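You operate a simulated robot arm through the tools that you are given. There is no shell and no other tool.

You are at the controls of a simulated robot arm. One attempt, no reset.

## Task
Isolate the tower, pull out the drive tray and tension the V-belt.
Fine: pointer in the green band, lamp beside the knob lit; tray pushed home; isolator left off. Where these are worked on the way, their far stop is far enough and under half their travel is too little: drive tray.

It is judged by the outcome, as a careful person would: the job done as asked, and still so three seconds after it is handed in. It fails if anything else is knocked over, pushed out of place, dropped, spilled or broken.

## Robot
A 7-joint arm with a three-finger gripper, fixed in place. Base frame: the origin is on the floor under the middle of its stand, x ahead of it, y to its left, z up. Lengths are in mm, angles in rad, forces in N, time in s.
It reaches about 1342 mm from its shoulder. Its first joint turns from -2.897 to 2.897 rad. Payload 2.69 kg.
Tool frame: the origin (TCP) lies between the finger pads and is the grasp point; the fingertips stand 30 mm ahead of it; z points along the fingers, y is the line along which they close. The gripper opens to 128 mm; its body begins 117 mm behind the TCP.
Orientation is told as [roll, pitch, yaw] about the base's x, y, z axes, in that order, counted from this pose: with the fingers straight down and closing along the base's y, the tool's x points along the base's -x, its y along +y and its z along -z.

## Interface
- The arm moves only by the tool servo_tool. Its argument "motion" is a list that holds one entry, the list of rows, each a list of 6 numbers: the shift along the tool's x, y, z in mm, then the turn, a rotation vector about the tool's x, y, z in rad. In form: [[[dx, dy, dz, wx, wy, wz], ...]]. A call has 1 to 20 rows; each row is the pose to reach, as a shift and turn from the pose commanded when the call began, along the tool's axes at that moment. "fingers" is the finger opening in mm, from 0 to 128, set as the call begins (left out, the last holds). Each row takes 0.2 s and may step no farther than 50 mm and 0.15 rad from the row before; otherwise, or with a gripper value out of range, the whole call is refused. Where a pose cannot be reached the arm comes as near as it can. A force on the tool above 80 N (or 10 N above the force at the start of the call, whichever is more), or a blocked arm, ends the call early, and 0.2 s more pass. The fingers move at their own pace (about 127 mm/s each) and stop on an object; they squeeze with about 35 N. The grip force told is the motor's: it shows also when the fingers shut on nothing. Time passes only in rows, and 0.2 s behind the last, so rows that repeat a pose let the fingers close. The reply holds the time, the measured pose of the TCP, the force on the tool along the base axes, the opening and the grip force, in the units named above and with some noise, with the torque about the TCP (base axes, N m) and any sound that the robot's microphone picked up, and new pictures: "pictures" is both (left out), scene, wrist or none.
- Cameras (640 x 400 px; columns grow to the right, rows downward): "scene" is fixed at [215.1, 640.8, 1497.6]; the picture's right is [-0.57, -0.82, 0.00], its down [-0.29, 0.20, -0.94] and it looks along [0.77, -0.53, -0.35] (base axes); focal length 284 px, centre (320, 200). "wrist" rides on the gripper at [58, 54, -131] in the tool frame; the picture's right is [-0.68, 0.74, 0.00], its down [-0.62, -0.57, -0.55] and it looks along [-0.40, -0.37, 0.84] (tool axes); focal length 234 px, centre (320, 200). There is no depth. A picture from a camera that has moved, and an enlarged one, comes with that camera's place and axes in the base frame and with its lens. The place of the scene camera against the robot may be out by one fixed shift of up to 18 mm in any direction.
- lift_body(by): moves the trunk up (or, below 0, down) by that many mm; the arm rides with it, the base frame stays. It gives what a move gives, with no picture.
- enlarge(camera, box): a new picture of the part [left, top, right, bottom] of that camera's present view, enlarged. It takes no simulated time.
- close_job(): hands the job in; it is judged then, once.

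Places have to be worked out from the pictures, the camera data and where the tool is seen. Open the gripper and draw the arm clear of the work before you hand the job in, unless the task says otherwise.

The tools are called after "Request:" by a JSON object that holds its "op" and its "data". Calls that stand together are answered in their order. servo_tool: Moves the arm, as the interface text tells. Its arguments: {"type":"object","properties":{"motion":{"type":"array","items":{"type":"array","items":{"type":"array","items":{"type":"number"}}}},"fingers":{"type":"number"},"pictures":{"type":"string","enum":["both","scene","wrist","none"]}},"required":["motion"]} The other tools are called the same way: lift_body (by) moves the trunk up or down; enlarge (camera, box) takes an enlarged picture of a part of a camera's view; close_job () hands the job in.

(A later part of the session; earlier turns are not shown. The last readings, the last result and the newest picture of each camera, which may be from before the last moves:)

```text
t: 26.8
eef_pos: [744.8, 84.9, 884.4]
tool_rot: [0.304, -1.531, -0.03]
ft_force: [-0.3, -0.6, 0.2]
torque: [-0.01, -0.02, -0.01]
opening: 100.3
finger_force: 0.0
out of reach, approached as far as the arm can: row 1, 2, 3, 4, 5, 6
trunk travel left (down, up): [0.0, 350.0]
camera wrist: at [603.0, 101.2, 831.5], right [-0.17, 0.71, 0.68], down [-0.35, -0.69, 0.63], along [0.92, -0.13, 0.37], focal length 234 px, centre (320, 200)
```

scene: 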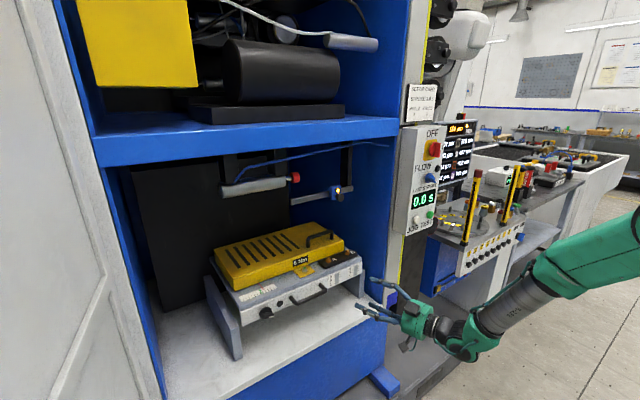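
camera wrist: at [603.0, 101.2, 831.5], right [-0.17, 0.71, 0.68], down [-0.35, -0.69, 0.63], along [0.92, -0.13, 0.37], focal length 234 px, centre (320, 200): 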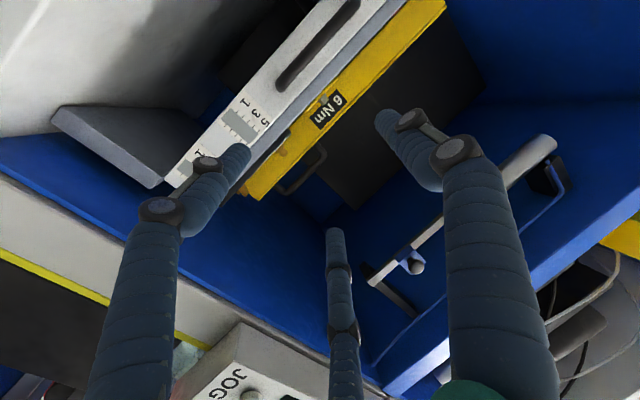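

The wrist can't bend up far enough to keep the tool horizontal here; tilting the tool downwards should free it. I pitch the fingers ~0.6 rad down, straighten the yaw, and shift left to y≈199.

Request:
{"op": "servo_tool", "data": {"motion": [[[0, 0, 0, 0.0532, 0.1192, 0.0164], [0, 0, 0, 0.1064, 0.2384, 0.0328], [0, 0, 0, 0.1596, 0.3576, 0.0492], [0, 0, 0, 0.2128, 0.4768, 0.0656], [0, 0, 0, 0.266, 0.596, 0.082], [-4, 27, 9, 0.266, 0.596, 0.082], [-8, 54, 18, 0.266, 0.596, 0.082], [-12, 81, 27, 0.266, 0.596, 0.082], [-16, 109, 35, 0.266, 0.596, 0.082], [-16, 109, 35, 0.266, 0.596, 0.082]]], "fingers": 100}}

```text
t: 28.9
eef_pos: [750.0, 197.1, 904.1]
tool_rot: [0.002, -0.931, -0.002]
ft_force: [0.5, 0.0, -1.2]
torque: [-0.04, -0.02, -0.02]
opening: 99.9
finger_force: 0.1
out of reach, approached as far as the arm can: row 1, 2, 3, 4, 5, 6, 7
trunk travel left (down, up): [0.0, 350.0]
camera wrist: at [609.8, 250.4, 934.4], right [0.41, 0.74, 0.54], down [-0.07, -0.57, 0.82], along [0.91, -0.37, -0.18], focal length 234 px, centre (320, 200)
```

scene: 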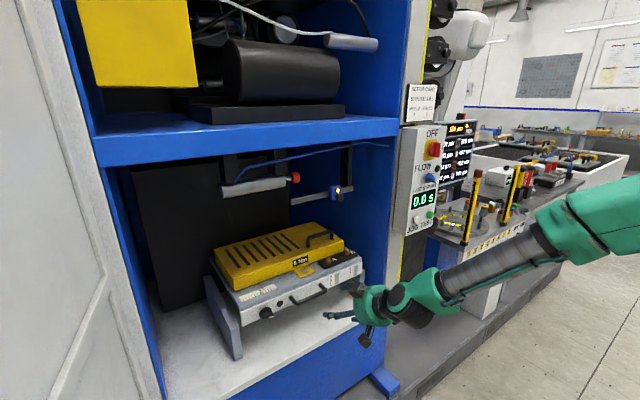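
wrist: 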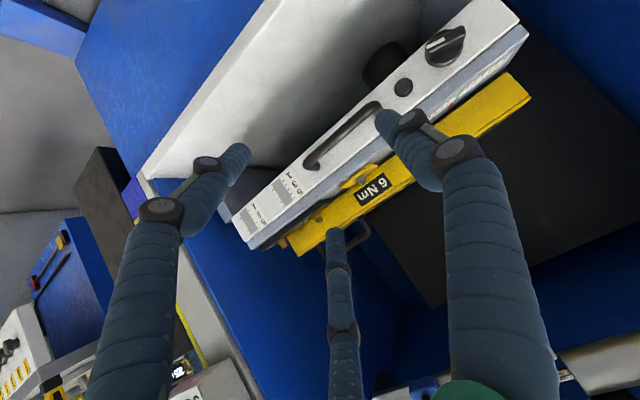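

Now the pose is reached: (750,197,904) with the tool tilted ~37° down. I roll +90° so the thumb is on the upper/far side of the handle bar and get a better look at the tray.

Request:
{"op": "servo_tool", "data": {"motion": [[[0, 0, 0, 0, 0, 0.15], [0, 0, 0, 0, 0, 0.3], [0, 0, 0, 0, 0, 0.45], [0, 0, 0, 0, 0, 0.6], [0, 0, 0, 0, 0, 0.75], [0, 0, 0, 0, 0, 0.9], [0, 0, 0, 0, 0, 1.05], [0, 0, 0, 0, 0, 1.2], [0, 0, 0, 0, 0, 1.35], [0, 0, 0, 0, 0, 1.5], [0, 0, 0, 0, 0, 1.5708]]], "fingers": 100}}

Request:
{"op": "enlarge", "data": {"camera": "wrist", "box": [120, 0, 520, 250]}}

```text
t: 31.4
eef_pos: [750.9, 199.2, 901.9]
tool_rot: [0.931, 0.001, -1.572]
ft_force: [-0.1, 0.4, -1.4]
torque: [0.01, 0.01, -0.01]
opening: 100.3
finger_force: 0.0
trunk travel left (down, up): [0.0, 350.0]
camera wrist: at [677.3, 256.0, 1022.5], right [0.44, -0.68, 0.59], down [-0.78, -0.61, -0.13], along [0.45, -0.4, -0.8], focal length 234 px, centre (320, 200)
```

scene: 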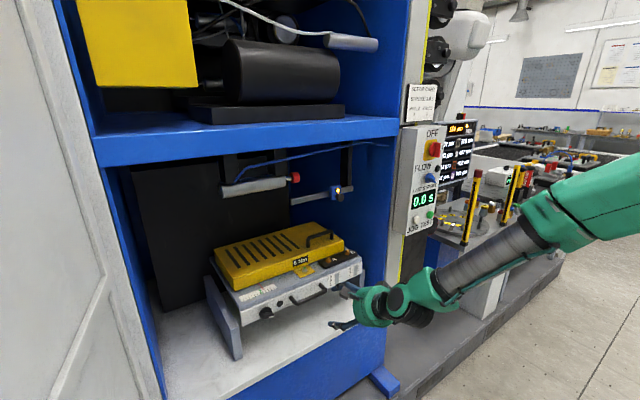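
wrist: 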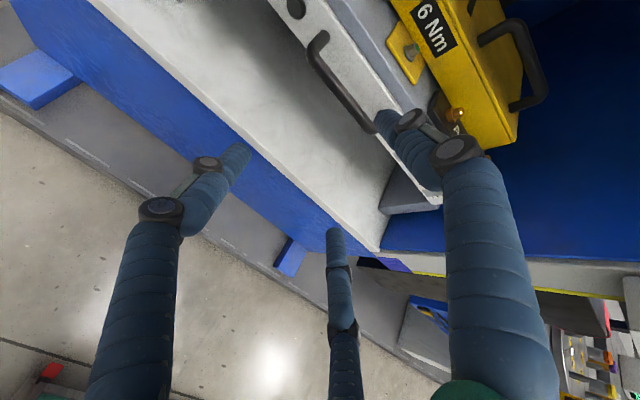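

```text
1.60 times, centred on (320, 125) of wrist
camera zoom: at [677.3, 256.0, 1022.5], right [0.44, -0.68, 0.59], down [-0.78, -0.61, -0.13], along [0.45, -0.4, -0.8], focal length 375 px, centre (320, 320)
```

zoom: 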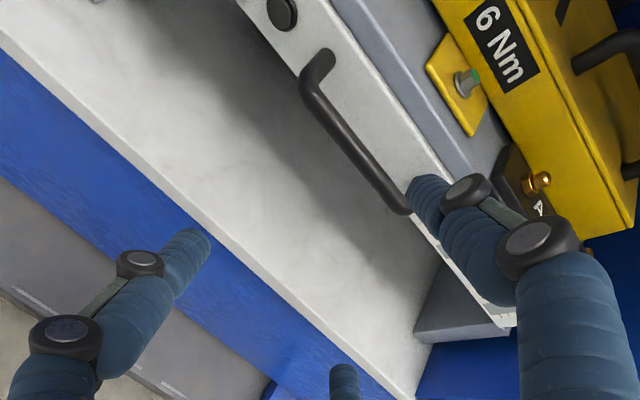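

The bar runs y≈134–259 at x≈947, z≈810, standing ~40 mm off the tray front (x≈988). I advance to (840,198,845) while levelling the tool a bit to see how horizontal it can go out there.

Request:
{"op": "servo_tool", "data": {"motion": [[[0, 2, 26, -0.08, 0, 0], [0, 4, 53, -0.16, 0, 0], [-1, 6, 79, -0.24, 0, 0], [-1, 7, 105, -0.32, 0, 0], [-1, 7, 105, -0.32, 0, 0]]], "fingers": 70}}

Request:
{"op": "enlarge", "data": {"camera": "wrist", "box": [120, 0, 520, 250]}}

```text
t: 32.5
eef_pos: [838.2, 199.1, 843.8]
tool_rot: [1.25, 0.002, -1.571]
ft_force: [-0.4, 0.5, -0.4]
torque: [0.0, -0.02, 0.02]
opening: 70.0
finger_force: 0.1
trunk travel left (down, up): [0.0, 350.0]
camera wrist: at [730.1, 256.6, 935.7], right [0.23, -0.68, 0.7], down [-0.7, -0.61, -0.36], along [0.68, -0.4, -0.62], focal length 234 px, centre (320, 200)
```

scene: 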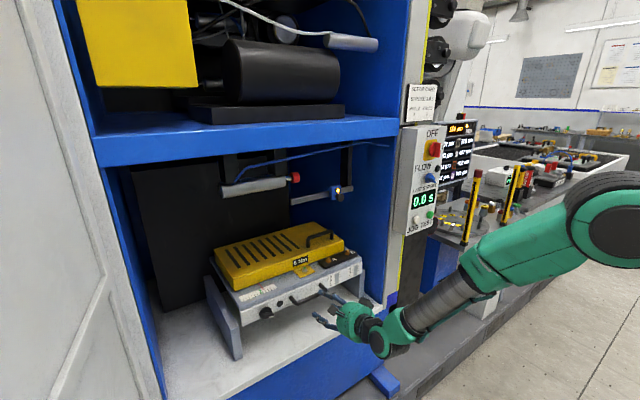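
wrist: 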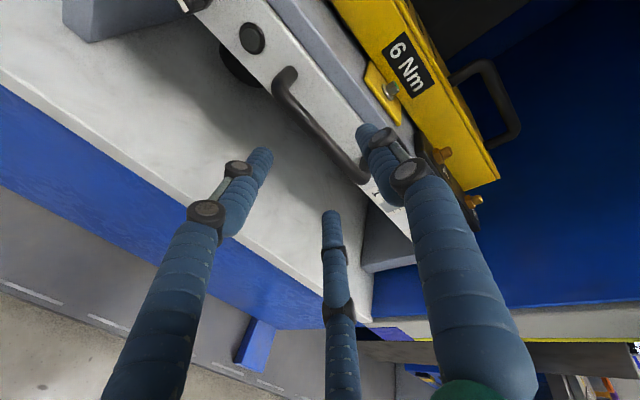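

```text
1.60 times, centred on (320, 125) of wrist
camera zoom: at [730.1, 256.6, 935.7], right [0.23, -0.68, 0.7], down [-0.7, -0.61, -0.36], along [0.68, -0.4, -0.62], focal length 375 px, centre (320, 320)
```

zoom: 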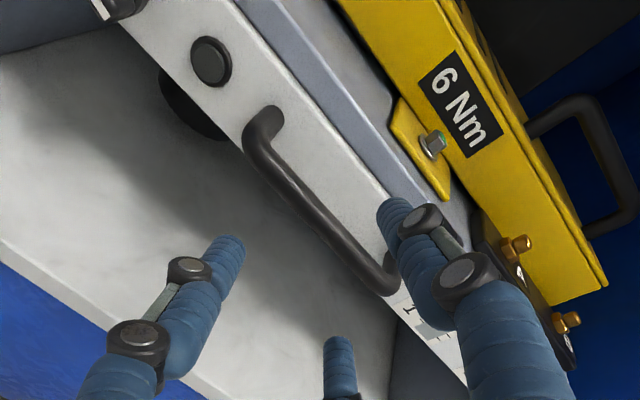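

Refined bar centre: (952,199,805). I level the tool to ~0.2 rad tilt, drop so the bar sits slightly thumb-side of the tool axis, and then look before sliding forward.

Request:
{"op": "servo_tool", "data": {"motion": [[[0, -12, 10, -0.06, 0, 0], [1, -24, 20, -0.12, 0, 0], [1, -21, 45, -0.12, 0, 0], [1, -21, 45, -0.12, 0, 0]]], "fingers": 100}}

Request:
{"op": "enlarge", "data": {"camera": "wrist", "box": [120, 0, 520, 250]}}

Request:
{"op": "enlarge", "data": {"camera": "scene", "box": [230, 220, 430, 360]}}

```text
t: 33.5
eef_pos: [874.6, 197.1, 810.6]
tool_rot: [1.37, 0.003, -1.573]
ft_force: [0.0, 0.5, -0.2]
torque: [0.0, -0.02, -0.04]
opening: 100.0
finger_force: 0.1
trunk travel left (down, up): [0.0, 350.0]
camera wrist: at [757.4, 255.9, 888.5], right [0.15, -0.68, 0.72], down [-0.65, -0.61, -0.45], along [0.74, -0.4, -0.53], focal length 234 px, centre (320, 200)
```

scene: 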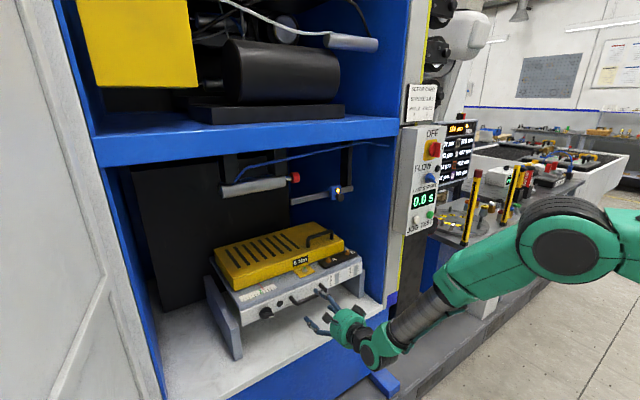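
wrist: 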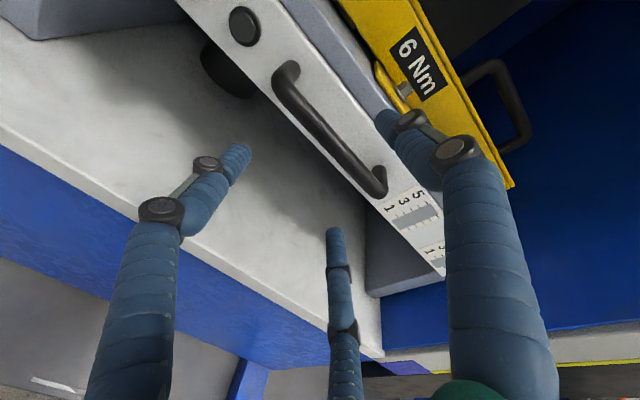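

```text
1.60 times, centred on (320, 125) of wrist
camera zoom: at [757.4, 255.9, 888.5], right [0.15, -0.68, 0.72], down [-0.65, -0.61, -0.45], along [0.74, -0.4, -0.53], focal length 375 px, centre (320, 320)
```

zoom: 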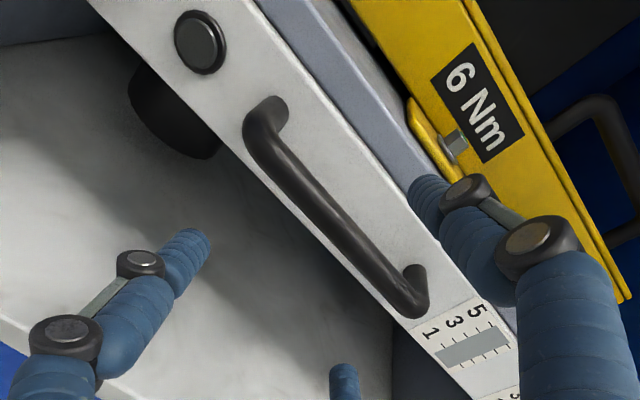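

```text
2.86 times, centred on (330, 290) of scene
camera zoom: at [215.1, 640.8, 1497.6], right [-0.57, -0.82, 0.0], down [-0.29, 0.2, -0.94], along [0.77, -0.53, -0.35], focal length 810 px, centre (291, -57)
```

zoom: 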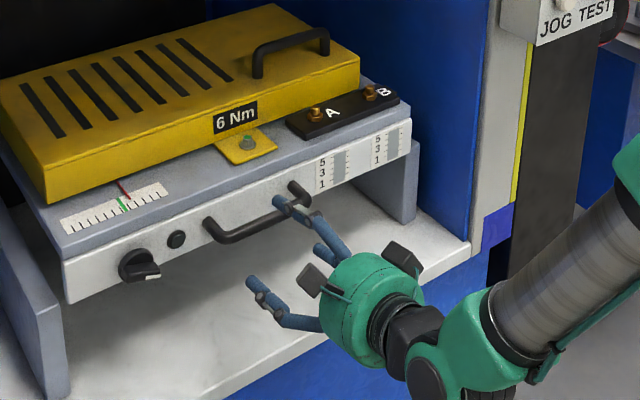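

Bar is 77 mm ahead and 11 mm toward the thumb, as wanted. I slide forward 62 mm with the fingers open so the bar lies between thumb (above) and the two fingers (below).

Request:
{"op": "servo_tool", "data": {"motion": [[[1, 0, 16, 0, 0, 0], [2, 0, 32, 0, 0, 0], [2, 0, 48, 0, 0, 0], [2, 0, 62, 0, 0, 0], [2, 0, 62, 0, 0, 0]]], "fingers": 90}}

Request:
{"op": "enlarge", "data": {"camera": "wrist", "box": [160, 40, 480, 240]}}

Request:
{"op": "enlarge", "data": {"camera": "scene", "box": [230, 220, 430, 360]}}

```text
t: 34.8
eef_pos: [935.6, 201.6, 798.0]
tool_rot: [1.37, 0.001, -1.573]
ft_force: [-0.2, 0.3, -0.4]
torque: [-0.03, -0.03, 0.01]
opening: 89.8
finger_force: 0.1
trunk travel left (down, up): [0.0, 350.0]
camera wrist: at [817.9, 258.7, 876.1], right [0.15, -0.68, 0.72], down [-0.65, -0.61, -0.45], along [0.74, -0.4, -0.53], focal length 234 px, centre (320, 200)
```

scene: 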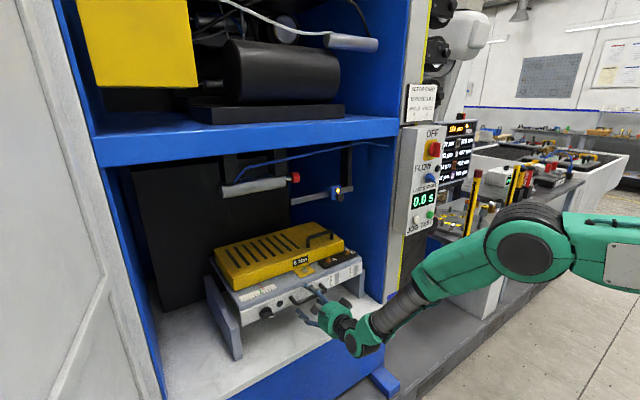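
wrist: 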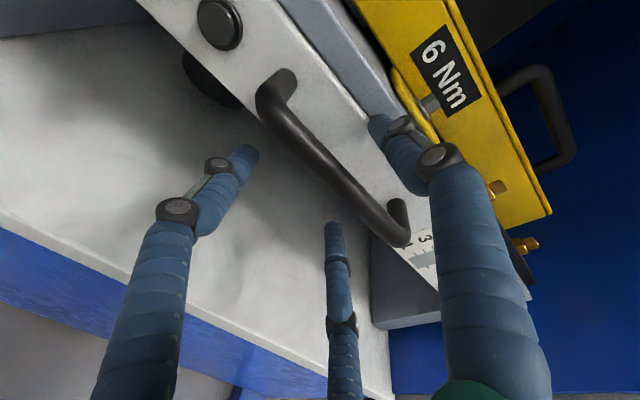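

```text
2.00 times, centred on (320, 140) of wrist
camera zoom: at [817.9, 258.7, 876.1], right [0.15, -0.68, 0.72], down [-0.65, -0.61, -0.45], along [0.74, -0.4, -0.53], focal length 468 px, centre (320, 320)
```

zoom: 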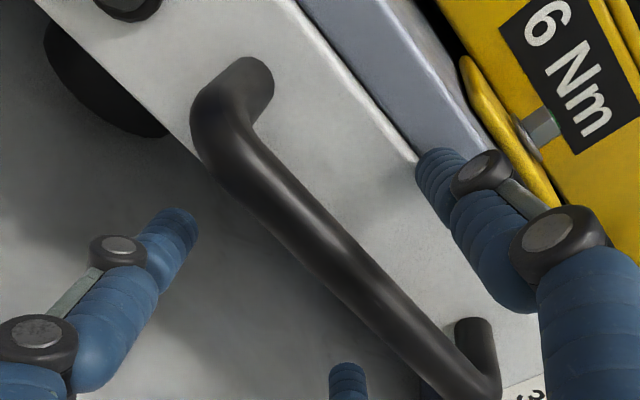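

```text
2.86 times, centred on (330, 290) of scene
camera zoom: at [215.1, 640.8, 1497.6], right [-0.57, -0.82, 0.0], down [-0.29, 0.2, -0.94], along [0.77, -0.53, -0.35], focal length 810 px, centre (291, -57)
```

zoom: 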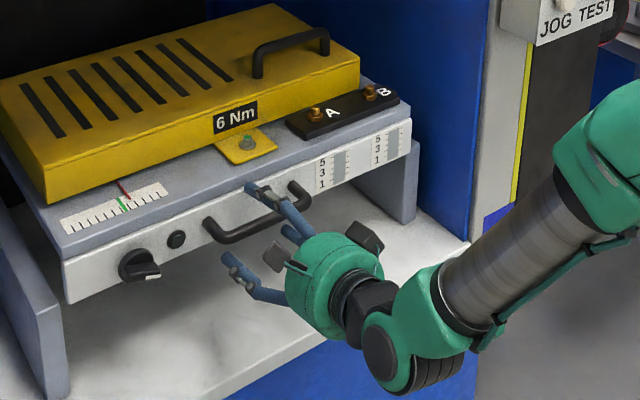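

The bar lies between thumb and lower fingers. I close the gripper on it.

Request:
{"op": "servo_tool", "data": {"motion": [[[0, 0, 0, 0, 0, 0], [0, 0, 0, 0, 0, 0], [0, 0, 0, 0, 0, 0], [0, 0, 0, 0, 0, 0], [0, 0, 0, 0, 0, 0]]], "fingers": 0}}

Request:
{"op": "enlarge", "data": {"camera": "wrist", "box": [160, 40, 480, 240]}}

Request:
{"op": "enlarge", "data": {"camera": "scene", "box": [230, 220, 430, 360]}}

```text
t: 36.0
eef_pos: [935.3, 201.0, 807.1]
tool_rot: [1.38, 0.004, -1.573]
ft_force: [-4.1, -7.0, 57.7]
torque: [-0.19, 0.72, -0.59]
opening: 24.4
finger_force: 43.8
trunk travel left (down, up): [0.0, 350.0]
camera wrist: at [817.1, 258.7, 883.1], right [0.14, -0.68, 0.72], down [-0.65, -0.61, -0.45], along [0.75, -0.4, -0.52], focal length 234 px, centre (320, 200)
```

scene: 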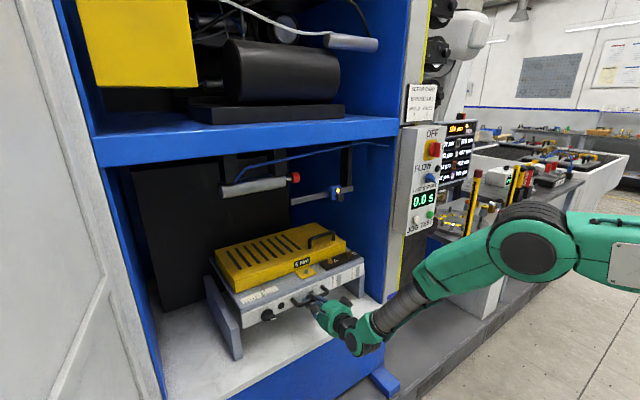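
wrist: 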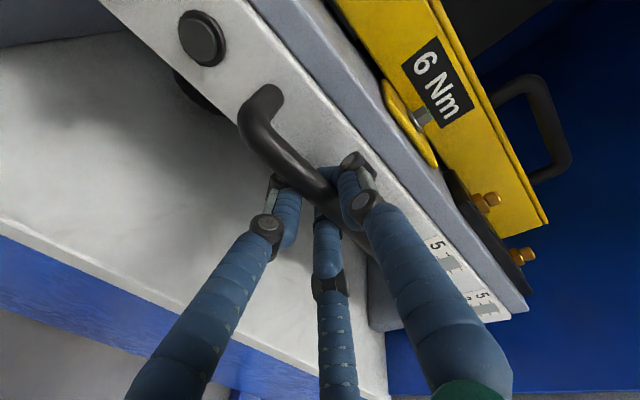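

```text
2.00 times, centred on (320, 140) of wrist
camera zoom: at [817.1, 258.7, 883.1], right [0.14, -0.68, 0.72], down [-0.65, -0.61, -0.45], along [0.75, -0.4, -0.52], focal length 468 px, centre (320, 320)
```

zoom: 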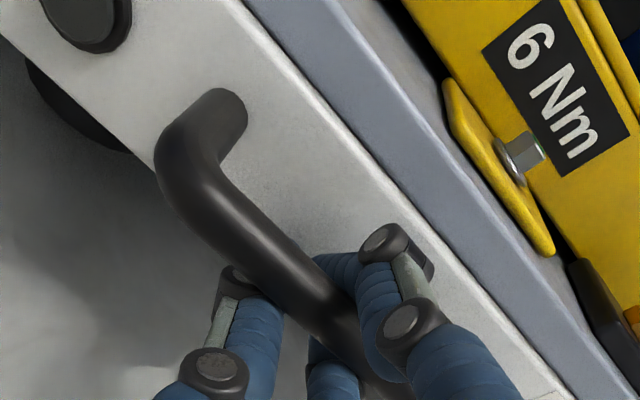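

```text
2.86 times, centred on (330, 290) of scene
camera zoom: at [215.1, 640.8, 1497.6], right [-0.57, -0.82, 0.0], down [-0.29, 0.2, -0.94], along [0.77, -0.53, -0.35], focal length 810 px, centre (291, -57)
```

zoom: 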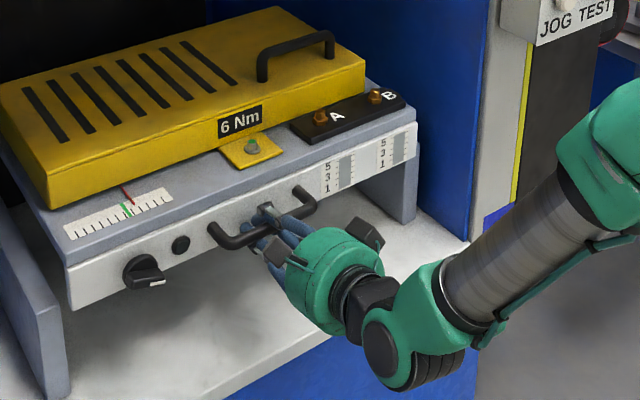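

Grip established (opening 24, 44 N), with the tool pushed up ~9 mm by asymmetric contact. I raise the command 8 mm to relieve it, then pull back gently 40 mm in −x and check that the tray follows.

Request:
{"op": "servo_tool", "data": {"motion": [[[0, 4, 0, 0, 0, 0], [0, 8, 0, 0, 0, 0], [0, 6, -10, 0, 0, 0], [0, 4, -20, 0, 0, 0], [0, 2, -30, 0, 0, 0], [0, 0, -39, 0, 0, 0]]], "fingers": 0}}

Request:
{"op": "enlarge", "data": {"camera": "scene", "box": [210, 220, 430, 360]}}

```text
t: 37.4
eef_pos: [896.5, 201.3, 806.1]
tool_rot: [1.37, 0.0, -1.571]
ft_force: [-3.0, 12.4, 27.0]
torque: [0.1, 0.76, -0.55]
opening: 24.4
finger_force: 44.1
trunk travel left (down, up): [0.0, 350.0]
camera wrist: at [778.5, 258.6, 884.0], right [0.15, -0.68, 0.72], down [-0.65, -0.62, -0.45], along [0.75, -0.4, -0.53], focal length 234 px, centre (320, 200)
```

scene: 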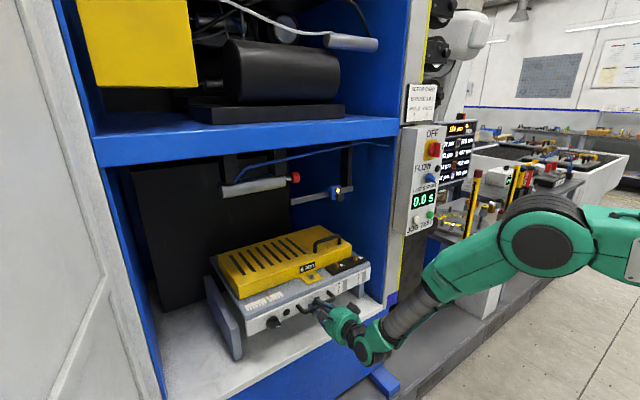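
wrist: 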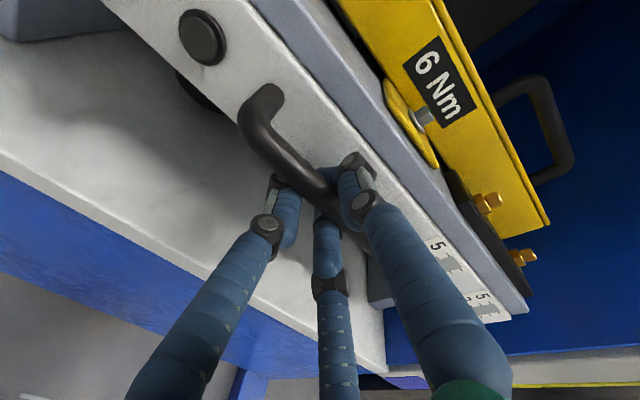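

```text
2.86 times, centred on (320, 290) of scene
camera zoom: at [215.1, 640.8, 1497.6], right [-0.57, -0.82, 0.0], down [-0.29, 0.2, -0.94], along [0.77, -0.53, -0.35], focal length 810 px, centre (320, -57)
```

zoom: 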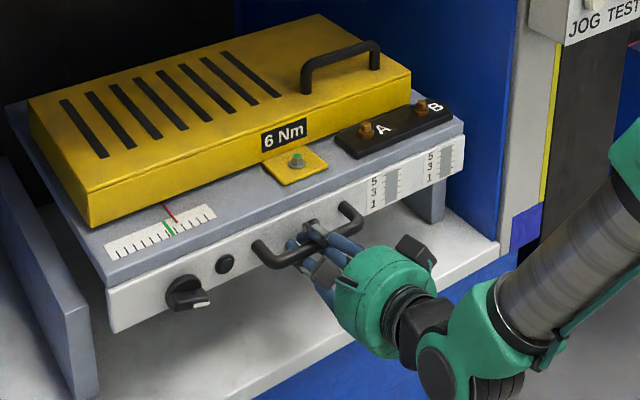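

The tray slides out with only ~3 N. I continue pulling 120 mm more, pitching slightly down as the arm comes closer in.

Request:
{"op": "servo_tool", "data": {"motion": [[[0, -4.8, -23.5, 0.03, 0, 0], [0, -9.6, -47, 0.06, 0, 0], [0, -14.3, -70.6, 0.09, 0, 0], [0, -19.1, -94.1, 0.12, 0, 0], [0, -23.9, -117.6, 0.15, 0, 0], [0, -23.9, -117.6, 0.15, 0, 0]]], "fingers": 0}}

Request:
{"op": "enlarge", "data": {"camera": "scene", "box": [210, 220, 430, 360]}}

```text
t: 38.8
eef_pos: [775.2, 199.7, 803.2]
tool_rot: [1.217, 0.0, -1.569]
ft_force: [-0.1, 36.5, -5.3]
torque: [-0.11, -0.14, -0.54]
opening: 24.3
finger_force: 43.5
trunk travel left (down, up): [0.0, 350.0]
camera wrist: at [671.1, 258.2, 898.3], right [0.25, -0.68, 0.69], down [-0.71, -0.62, -0.34], along [0.66, -0.4, -0.64], focal length 234 px, centre (320, 200)
```

scene: 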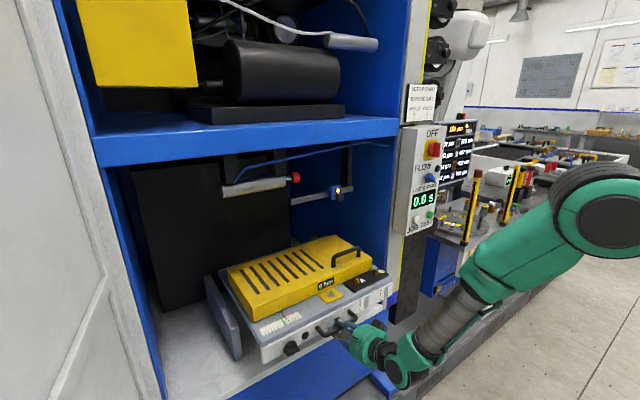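
wrist: 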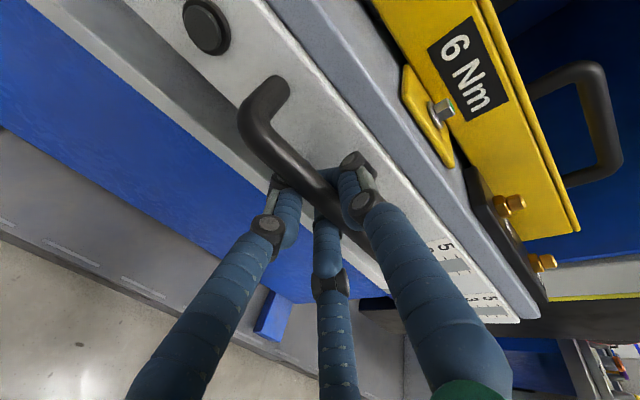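

```text
2.86 times, centred on (320, 290) of scene
camera zoom: at [215.1, 640.8, 1497.6], right [-0.57, -0.82, 0.0], down [-0.29, 0.2, -0.94], along [0.77, -0.53, -0.35], focal length 810 px, centre (320, -57)
```

zoom: 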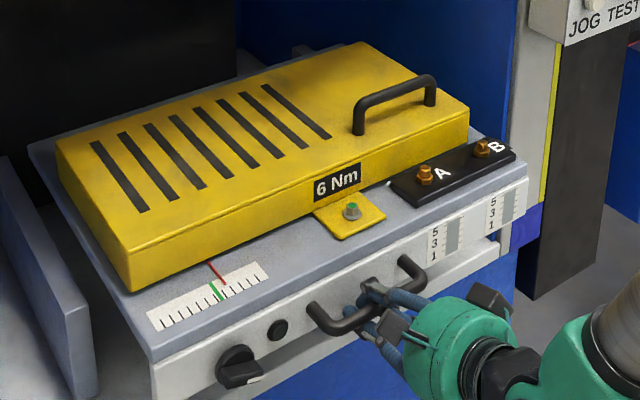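

The tray keeps coming; a 36 N sideways load shows its travel drifts slightly toward +y (~2.5°). I correct sideways by ~+6 mm and follow that direction while pulling a further 100 mm.

Request:
{"op": "servo_tool", "data": {"motion": [[[4, -3.5, -9.4, 0.02, 0, 0], [7, -10.4, -28.1, 0.05, 0, 0], [8, -17.4, -46.9, 0.08, 0, 0], [9, -24.3, -65.7, 0.1, 0, 0], [10, -31.2, -84.4, 0.12, 0, 0], [10.5, -34.7, -93.8, 0.13, 0, 0], [10.5, -34.7, -93.8, 0.13, 0, 0]]], "fingers": 0}}

Request:
{"op": "enlarge", "data": {"camera": "scene", "box": [210, 220, 430, 360]}}

```text
t: 39.7
eef_pos: [716.1, 200.7, 801.0]
tool_rot: [1.127, -0.001, -1.585]
ft_force: [0.9, -12.0, 0.4]
torque: [-0.68, 0.01, 0.07]
opening: 23.2
finger_force: 42.5
trunk travel left (down, up): [0.0, 350.0]
stopped in row 4: the force on the tool passed its limit at 84 N (the readings are from after the stop); the commanded pose is now the measured one
camera wrist: at [622.0, 260.4, 904.9], right [0.31, -0.68, 0.66], down [-0.75, -0.61, -0.27], along [0.59, -0.41, -0.7], focal length 234 px, centre (320, 200)
```

scene: 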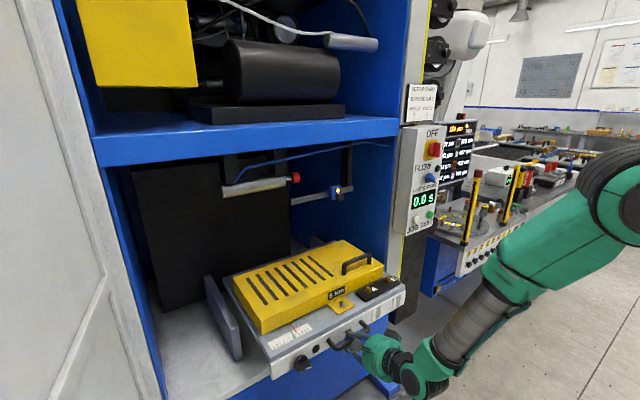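
wrist: 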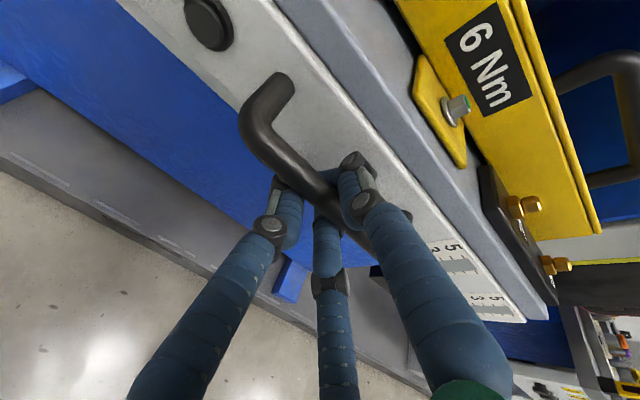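

```text
2.86 times, centred on (320, 290) of scene
camera zoom: at [215.1, 640.8, 1497.6], right [-0.57, -0.82, 0.0], down [-0.29, 0.2, -0.94], along [0.77, -0.53, -0.35], focal length 810 px, centre (320, -57)
```

zoom: 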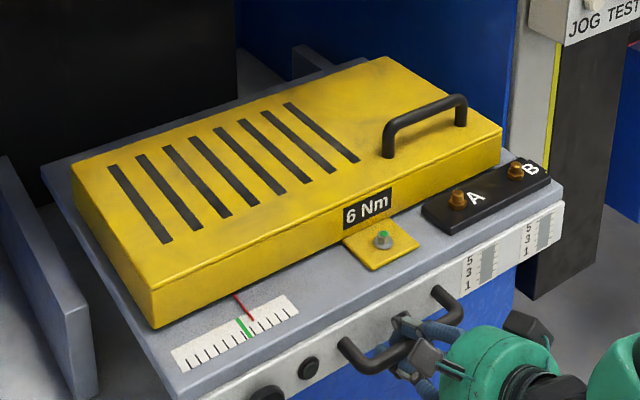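

The tray is on its far stop (84 N, ~220 mm of travel). I open modestly to 56 so the thumb doesn't hit the tray front, then back off along the tool axis.

Request:
{"op": "servo_tool", "data": {"motion": [[[0, 0, 0, 0, 0, 0], [0, 0, 0, 0, 0, 0], [0, 0, 0, 0, 0, 0], [0, 0, -20, 0, 0, 0], [0, 0, -45, 0, 0, 0], [0, 0, -80, 0, 0, 0], [0, 0, -80, 0, 0, 0]]], "fingers": 56}}

Request:
{"op": "enlarge", "data": {"camera": "scene", "box": [240, 310, 340, 380]}}

Request:
{"op": "enlarge", "data": {"camera": "wrist", "box": [120, 0, 440, 200]}}

```text
t: 41.3
eef_pos: [640.7, 203.1, 836.0]
tool_rot: [1.125, 0.002, -1.582]
ft_force: [0.3, -0.5, 0.5]
torque: [-0.02, 0.04, -0.02]
opening: 55.9
finger_force: 0.0
trunk travel left (down, up): [0.0, 350.0]
camera wrist: at [547.1, 262.3, 939.9], right [0.31, -0.68, 0.67], down [-0.75, -0.61, -0.27], along [0.59, -0.41, -0.69], focal length 234 px, centre (320, 200)
```

scene: 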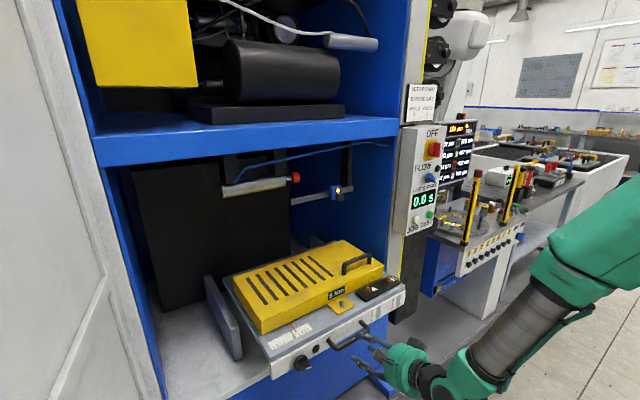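
wrist: 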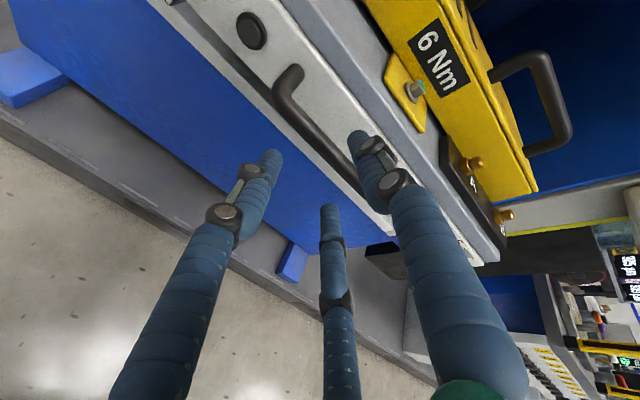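

```text
5.71 times, centred on (290, 345) of scene
camera zoom: at [215.1, 640.8, 1497.6], right [-0.57, -0.82, 0.0], down [-0.29, 0.2, -0.94], along [0.77, -0.53, -0.35], focal length 1620 px, centre (491, -629)
```

zoom: 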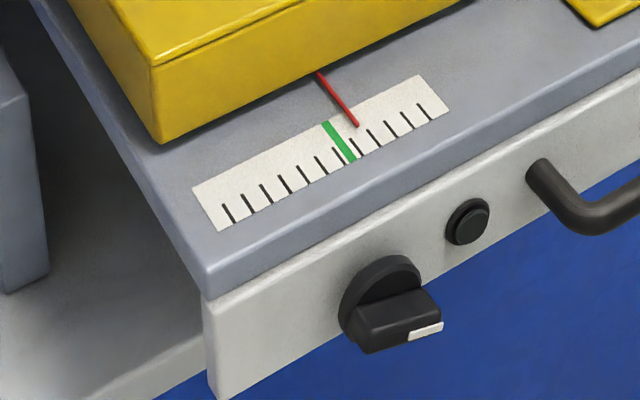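

```text
2.00 times, centred on (280, 100) of wrist
camera zoom: at [547.1, 262.3, 939.9], right [0.31, -0.68, 0.67], down [-0.75, -0.61, -0.27], along [0.59, -0.41, -0.69], focal length 468 px, centre (400, 400)
```

zoom: 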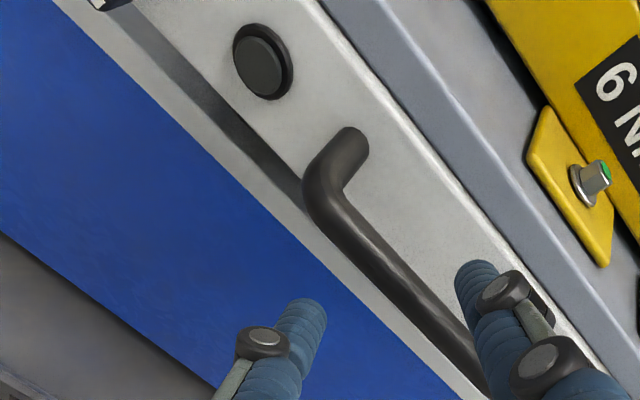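

Scale seen: the red pointer is about 1.3 ticks to the right of the narrow green band, the lamp right of the knob is dark; the knob bar is horizontal with its white mark to the right. I move up and left to view the knob and scale with the wrist camera.

Request:
{"op": "servo_tool", "data": {"motion": [[[0, 10, -30, 0, 0, 0], [30, 20, -35, 0, 0, 0], [62, 30, -30, 0, 0, 0], [94, 40, -25, 0, 0, 0], [127, 45, -19, 0, 0, 0], [127, 45, -19, 0, 0, 0]]], "fingers": 100}}

Request:
{"op": "enlarge", "data": {"camera": "wrist", "box": [160, 0, 480, 200]}}

```text
t: 42.7
eef_pos: [646.4, 331.2, 884.5]
tool_rot: [1.125, -0.003, -1.584]
ft_force: [0.3, 0.3, -0.8]
torque: [0.0, -0.03, 0.01]
opening: 100.0
finger_force: 0.1
trunk travel left (down, up): [0.0, 350.0]
camera wrist: at [552.6, 390.0, 988.5], right [0.31, -0.68, 0.67], down [-0.75, -0.61, -0.27], along [0.59, -0.41, -0.69], focal length 234 px, centre (320, 200)
```

scene: 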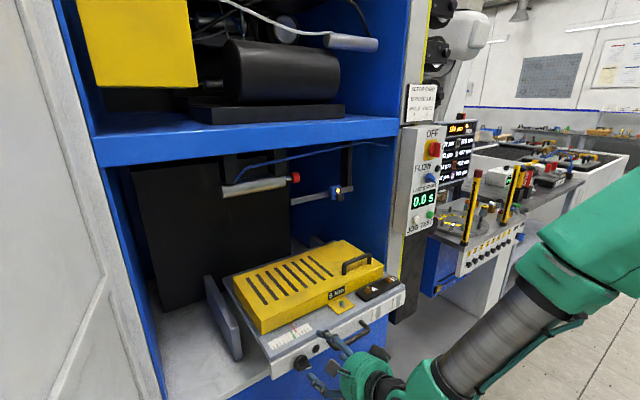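
wrist: 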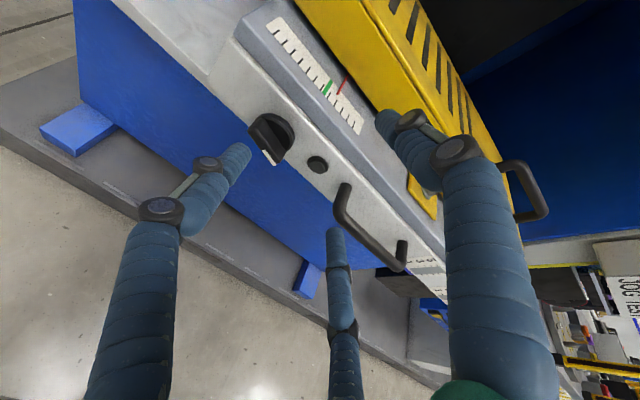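

```text
2.00 times, centred on (320, 100) of wrist
camera zoom: at [552.6, 390.0, 988.5], right [0.31, -0.68, 0.67], down [-0.75, -0.61, -0.27], along [0.59, -0.41, -0.69], focal length 468 px, centre (320, 400)
```

zoom: 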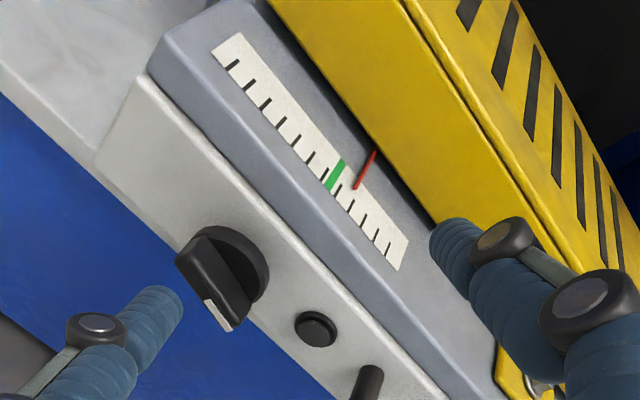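

Knob, lamp and scale are all well in view here. I zoom in on the handle/knob region to refine the knob's position.

Request:
{"op": "enlarge", "data": {"camera": "wrist", "box": [230, 100, 430, 290]}}

```text
2.11 times, centred on (330, 195) of wrist
camera zoom: at [552.6, 390.0, 988.5], right [0.31, -0.68, 0.67], down [-0.75, -0.61, -0.27], along [0.59, -0.41, -0.69], focal length 493 px, centre (299, 210)
```

zoom: 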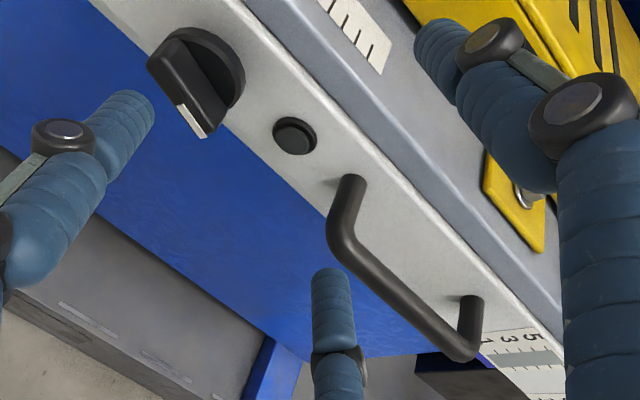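

Estimate: tray face x≈740, knob axis at (y≈363, z≈810), bar front at x≈712. I line up in front of the knob at (640,363,835) while trying to level the tool, to find how horizontal it can get here.

Request:
{"op": "servo_tool", "data": {"motion": [[[8, -12, 4, -0.08, 0, 0], [16, -24, 8, -0.16, 0, 0], [24, -36, 12, -0.24, 0, 0], [32, -48, 16, -0.32, 0, 0], [32, -48, 16, -0.4, 0, 0], [32, -48, 16, -0.4, 0, 0]]], "fingers": 100}}

Request:
{"op": "enlarge", "data": {"camera": "wrist", "box": [160, 0, 480, 200]}}

```text
t: 44.1
eef_pos: [641.2, 363.7, 833.1]
tool_rot: [1.527, -0.002, -1.584]
ft_force: [0.1, 0.0, -0.1]
torque: [-0.06, 0.01, -0.05]
opening: 99.8
finger_force: 0.1
trunk travel left (down, up): [0.0, 350.0]
camera wrist: at [513.1, 422.2, 892.4], right [0.02, -0.68, 0.74], down [-0.58, -0.61, -0.54], along [0.81, -0.41, -0.41], focal length 234 px, centre (320, 200)
```

scene: 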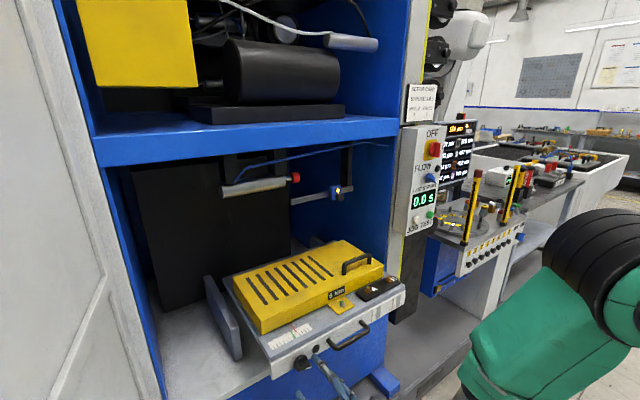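
wrist: 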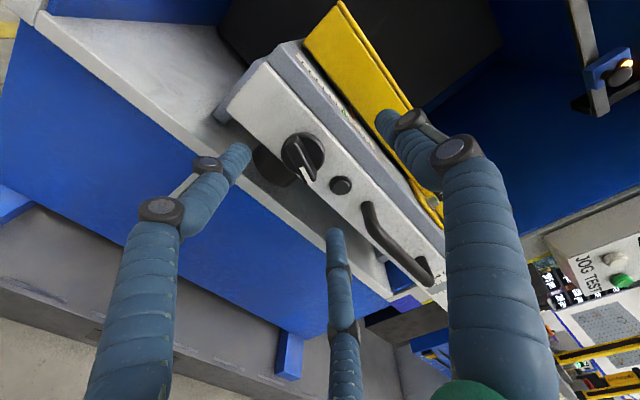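

```text
2.00 times, centred on (320, 100) of wrist
camera zoom: at [513.1, 422.2, 892.4], right [0.02, -0.68, 0.74], down [-0.58, -0.61, -0.54], along [0.81, -0.41, -0.41], focal length 468 px, centre (320, 400)
```

zoom: 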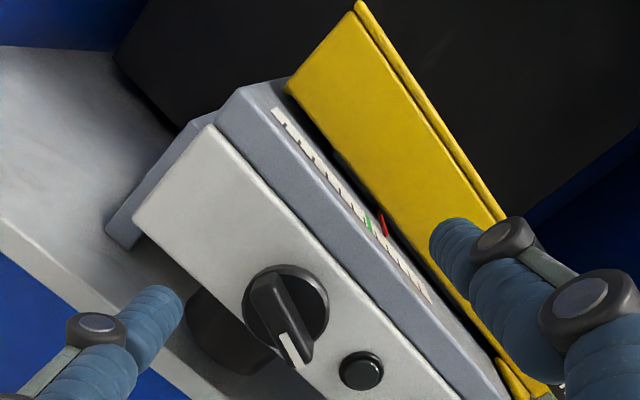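

The tool can be levelled here. Refined: knob disc centre (742,362,805), bar front at x≈717. I drop to the knob axis (slightly low so the bar sits thumb-side) at x=660 and check.

Request:
{"op": "servo_tool", "data": {"motion": [[[-0.5, -16, 10, -0.02, 0.006, 0], [-1.2, -32, 20, -0.044, 0.013, 0], [-1.2, -32, 20, -0.044, 0.013, 0]]], "fingers": 90}}

Request:
{"op": "enlarge", "data": {"camera": "wrist", "box": [200, 40, 440, 200]}}

Request:
{"op": "enlarge", "data": {"camera": "scene", "box": [240, 310, 360, 394]}}

```text
t: 44.9
eef_pos: [660.5, 362.3, 801.9]
tool_rot: [1.57, 0.001, -1.568]
ft_force: [0.0, 0.1, -0.2]
torque: [-0.01, 0.02, 0.02]
opening: 89.9
finger_force: 0.0
trunk travel left (down, up): [0.0, 350.0]
camera wrist: at [529.0, 419.1, 853.6], right [0.0, -0.68, 0.74], down [-0.55, -0.62, -0.56], along [0.84, -0.4, -0.37], focal length 234 px, centre (320, 200)
```

scene: 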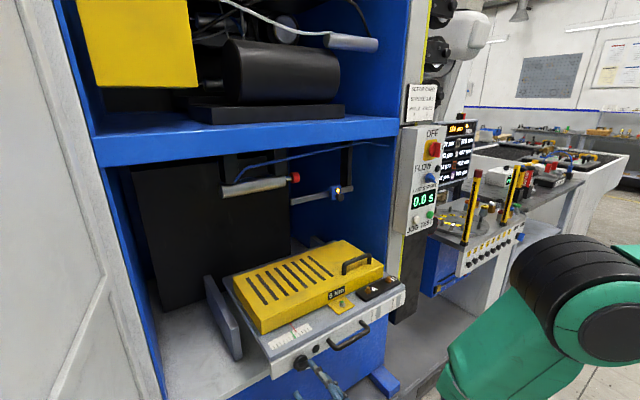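
wrist: 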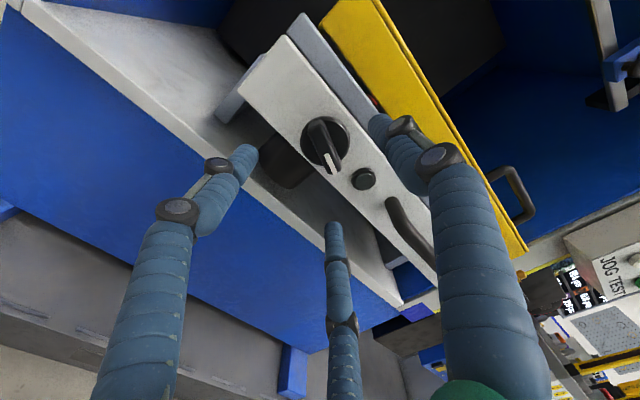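

```text
2.50 times, centred on (320, 120) of wrist
camera zoom: at [529.0, 419.1, 853.6], right [0.0, -0.68, 0.74], down [-0.55, -0.62, -0.56], along [0.84, -0.4, -0.37], focal length 585 px, centre (320, 400)
```

zoom: 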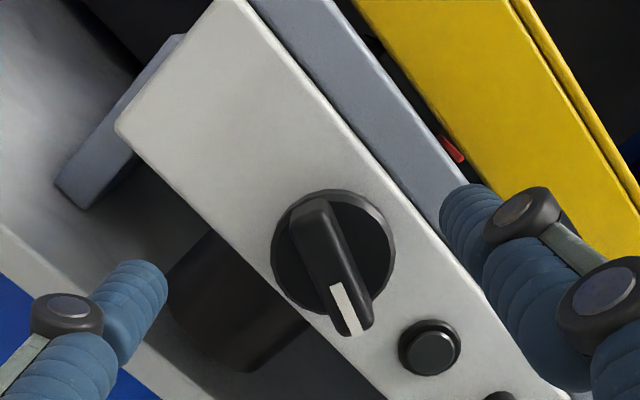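

```text
4.76 times, centred on (300, 352) of scene
camera zoom: at [215.1, 640.8, 1497.6], right [-0.57, -0.82, 0.0], down [-0.29, 0.2, -0.94], along [0.77, -0.53, -0.35], focal length 1350 px, centre (415, -524)
```

zoom: 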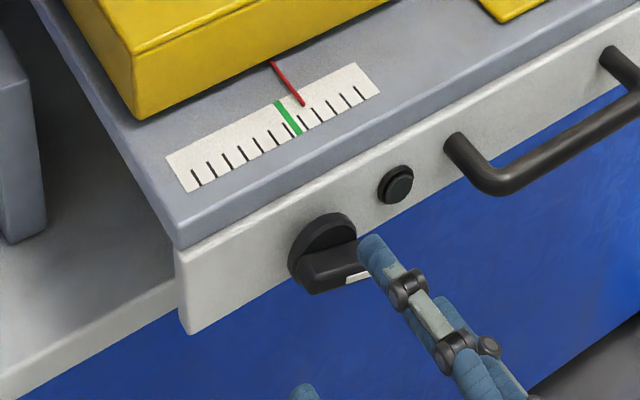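

Knob axis reads (y≈364, z≈807): about 6 mm toward the thumb, as intended. I move forward ~42 mm to put the fingertips alongside the bar, and then close.

Request:
{"op": "servo_tool", "data": {"motion": [[[1, 0, 12, 0, 0, 0], [1, 0, 24, 0, 0, 0], [1, 0, 34, 0, 0, 0], [1, 0, 42, 0, 0, 0], [1, 0, 42, 0, 0, 0]]], "fingers": 80}}

Request:
{"op": "enlarge", "data": {"camera": "wrist", "box": [200, 60, 440, 220]}}

Request:
{"op": "enlarge", "data": {"camera": "scene", "box": [240, 310, 360, 394]}}

```text
t: 46.1
eef_pos: [702.2, 363.0, 800.3]
tool_rot: [1.57, -0.001, -1.569]
ft_force: [-0.2, -0.3, -0.5]
torque: [0.04, -0.01, -0.02]
opening: 79.9
finger_force: 0.1
trunk travel left (down, up): [0.0, 350.0]
camera wrist: at [571.4, 420.3, 853.1], right [0.0, -0.68, 0.74], down [-0.55, -0.62, -0.56], along [0.84, -0.4, -0.37], focal length 234 px, centre (320, 200)
```

scene: 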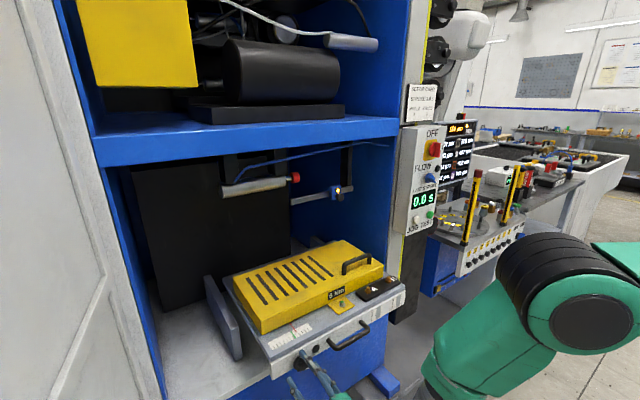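
wrist: 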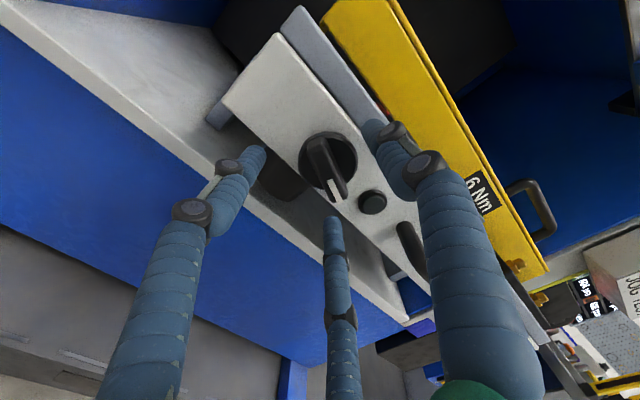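

```text
2.50 times, centred on (320, 140) of wrist
camera zoom: at [571.4, 420.3, 853.1], right [0.0, -0.68, 0.74], down [-0.55, -0.62, -0.56], along [0.84, -0.4, -0.37], focal length 585 px, centre (320, 350)
```

zoom: 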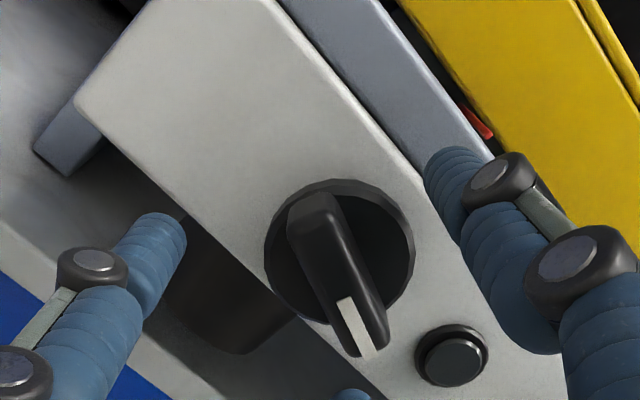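

```text
4.76 times, centred on (300, 352) of scene
camera zoom: at [215.1, 640.8, 1497.6], right [-0.57, -0.82, 0.0], down [-0.29, 0.2, -0.94], along [0.77, -0.53, -0.35], focal length 1350 px, centre (415, -524)
```

zoom: 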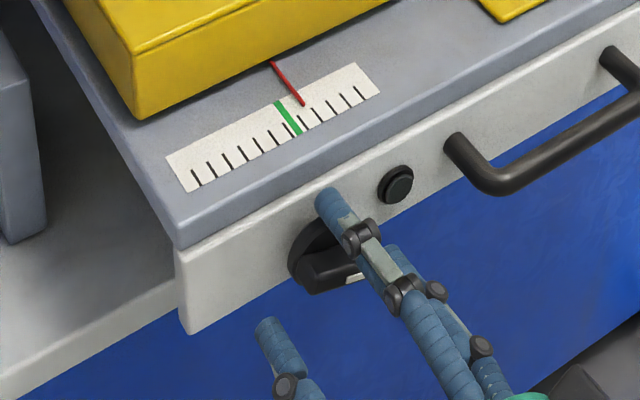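

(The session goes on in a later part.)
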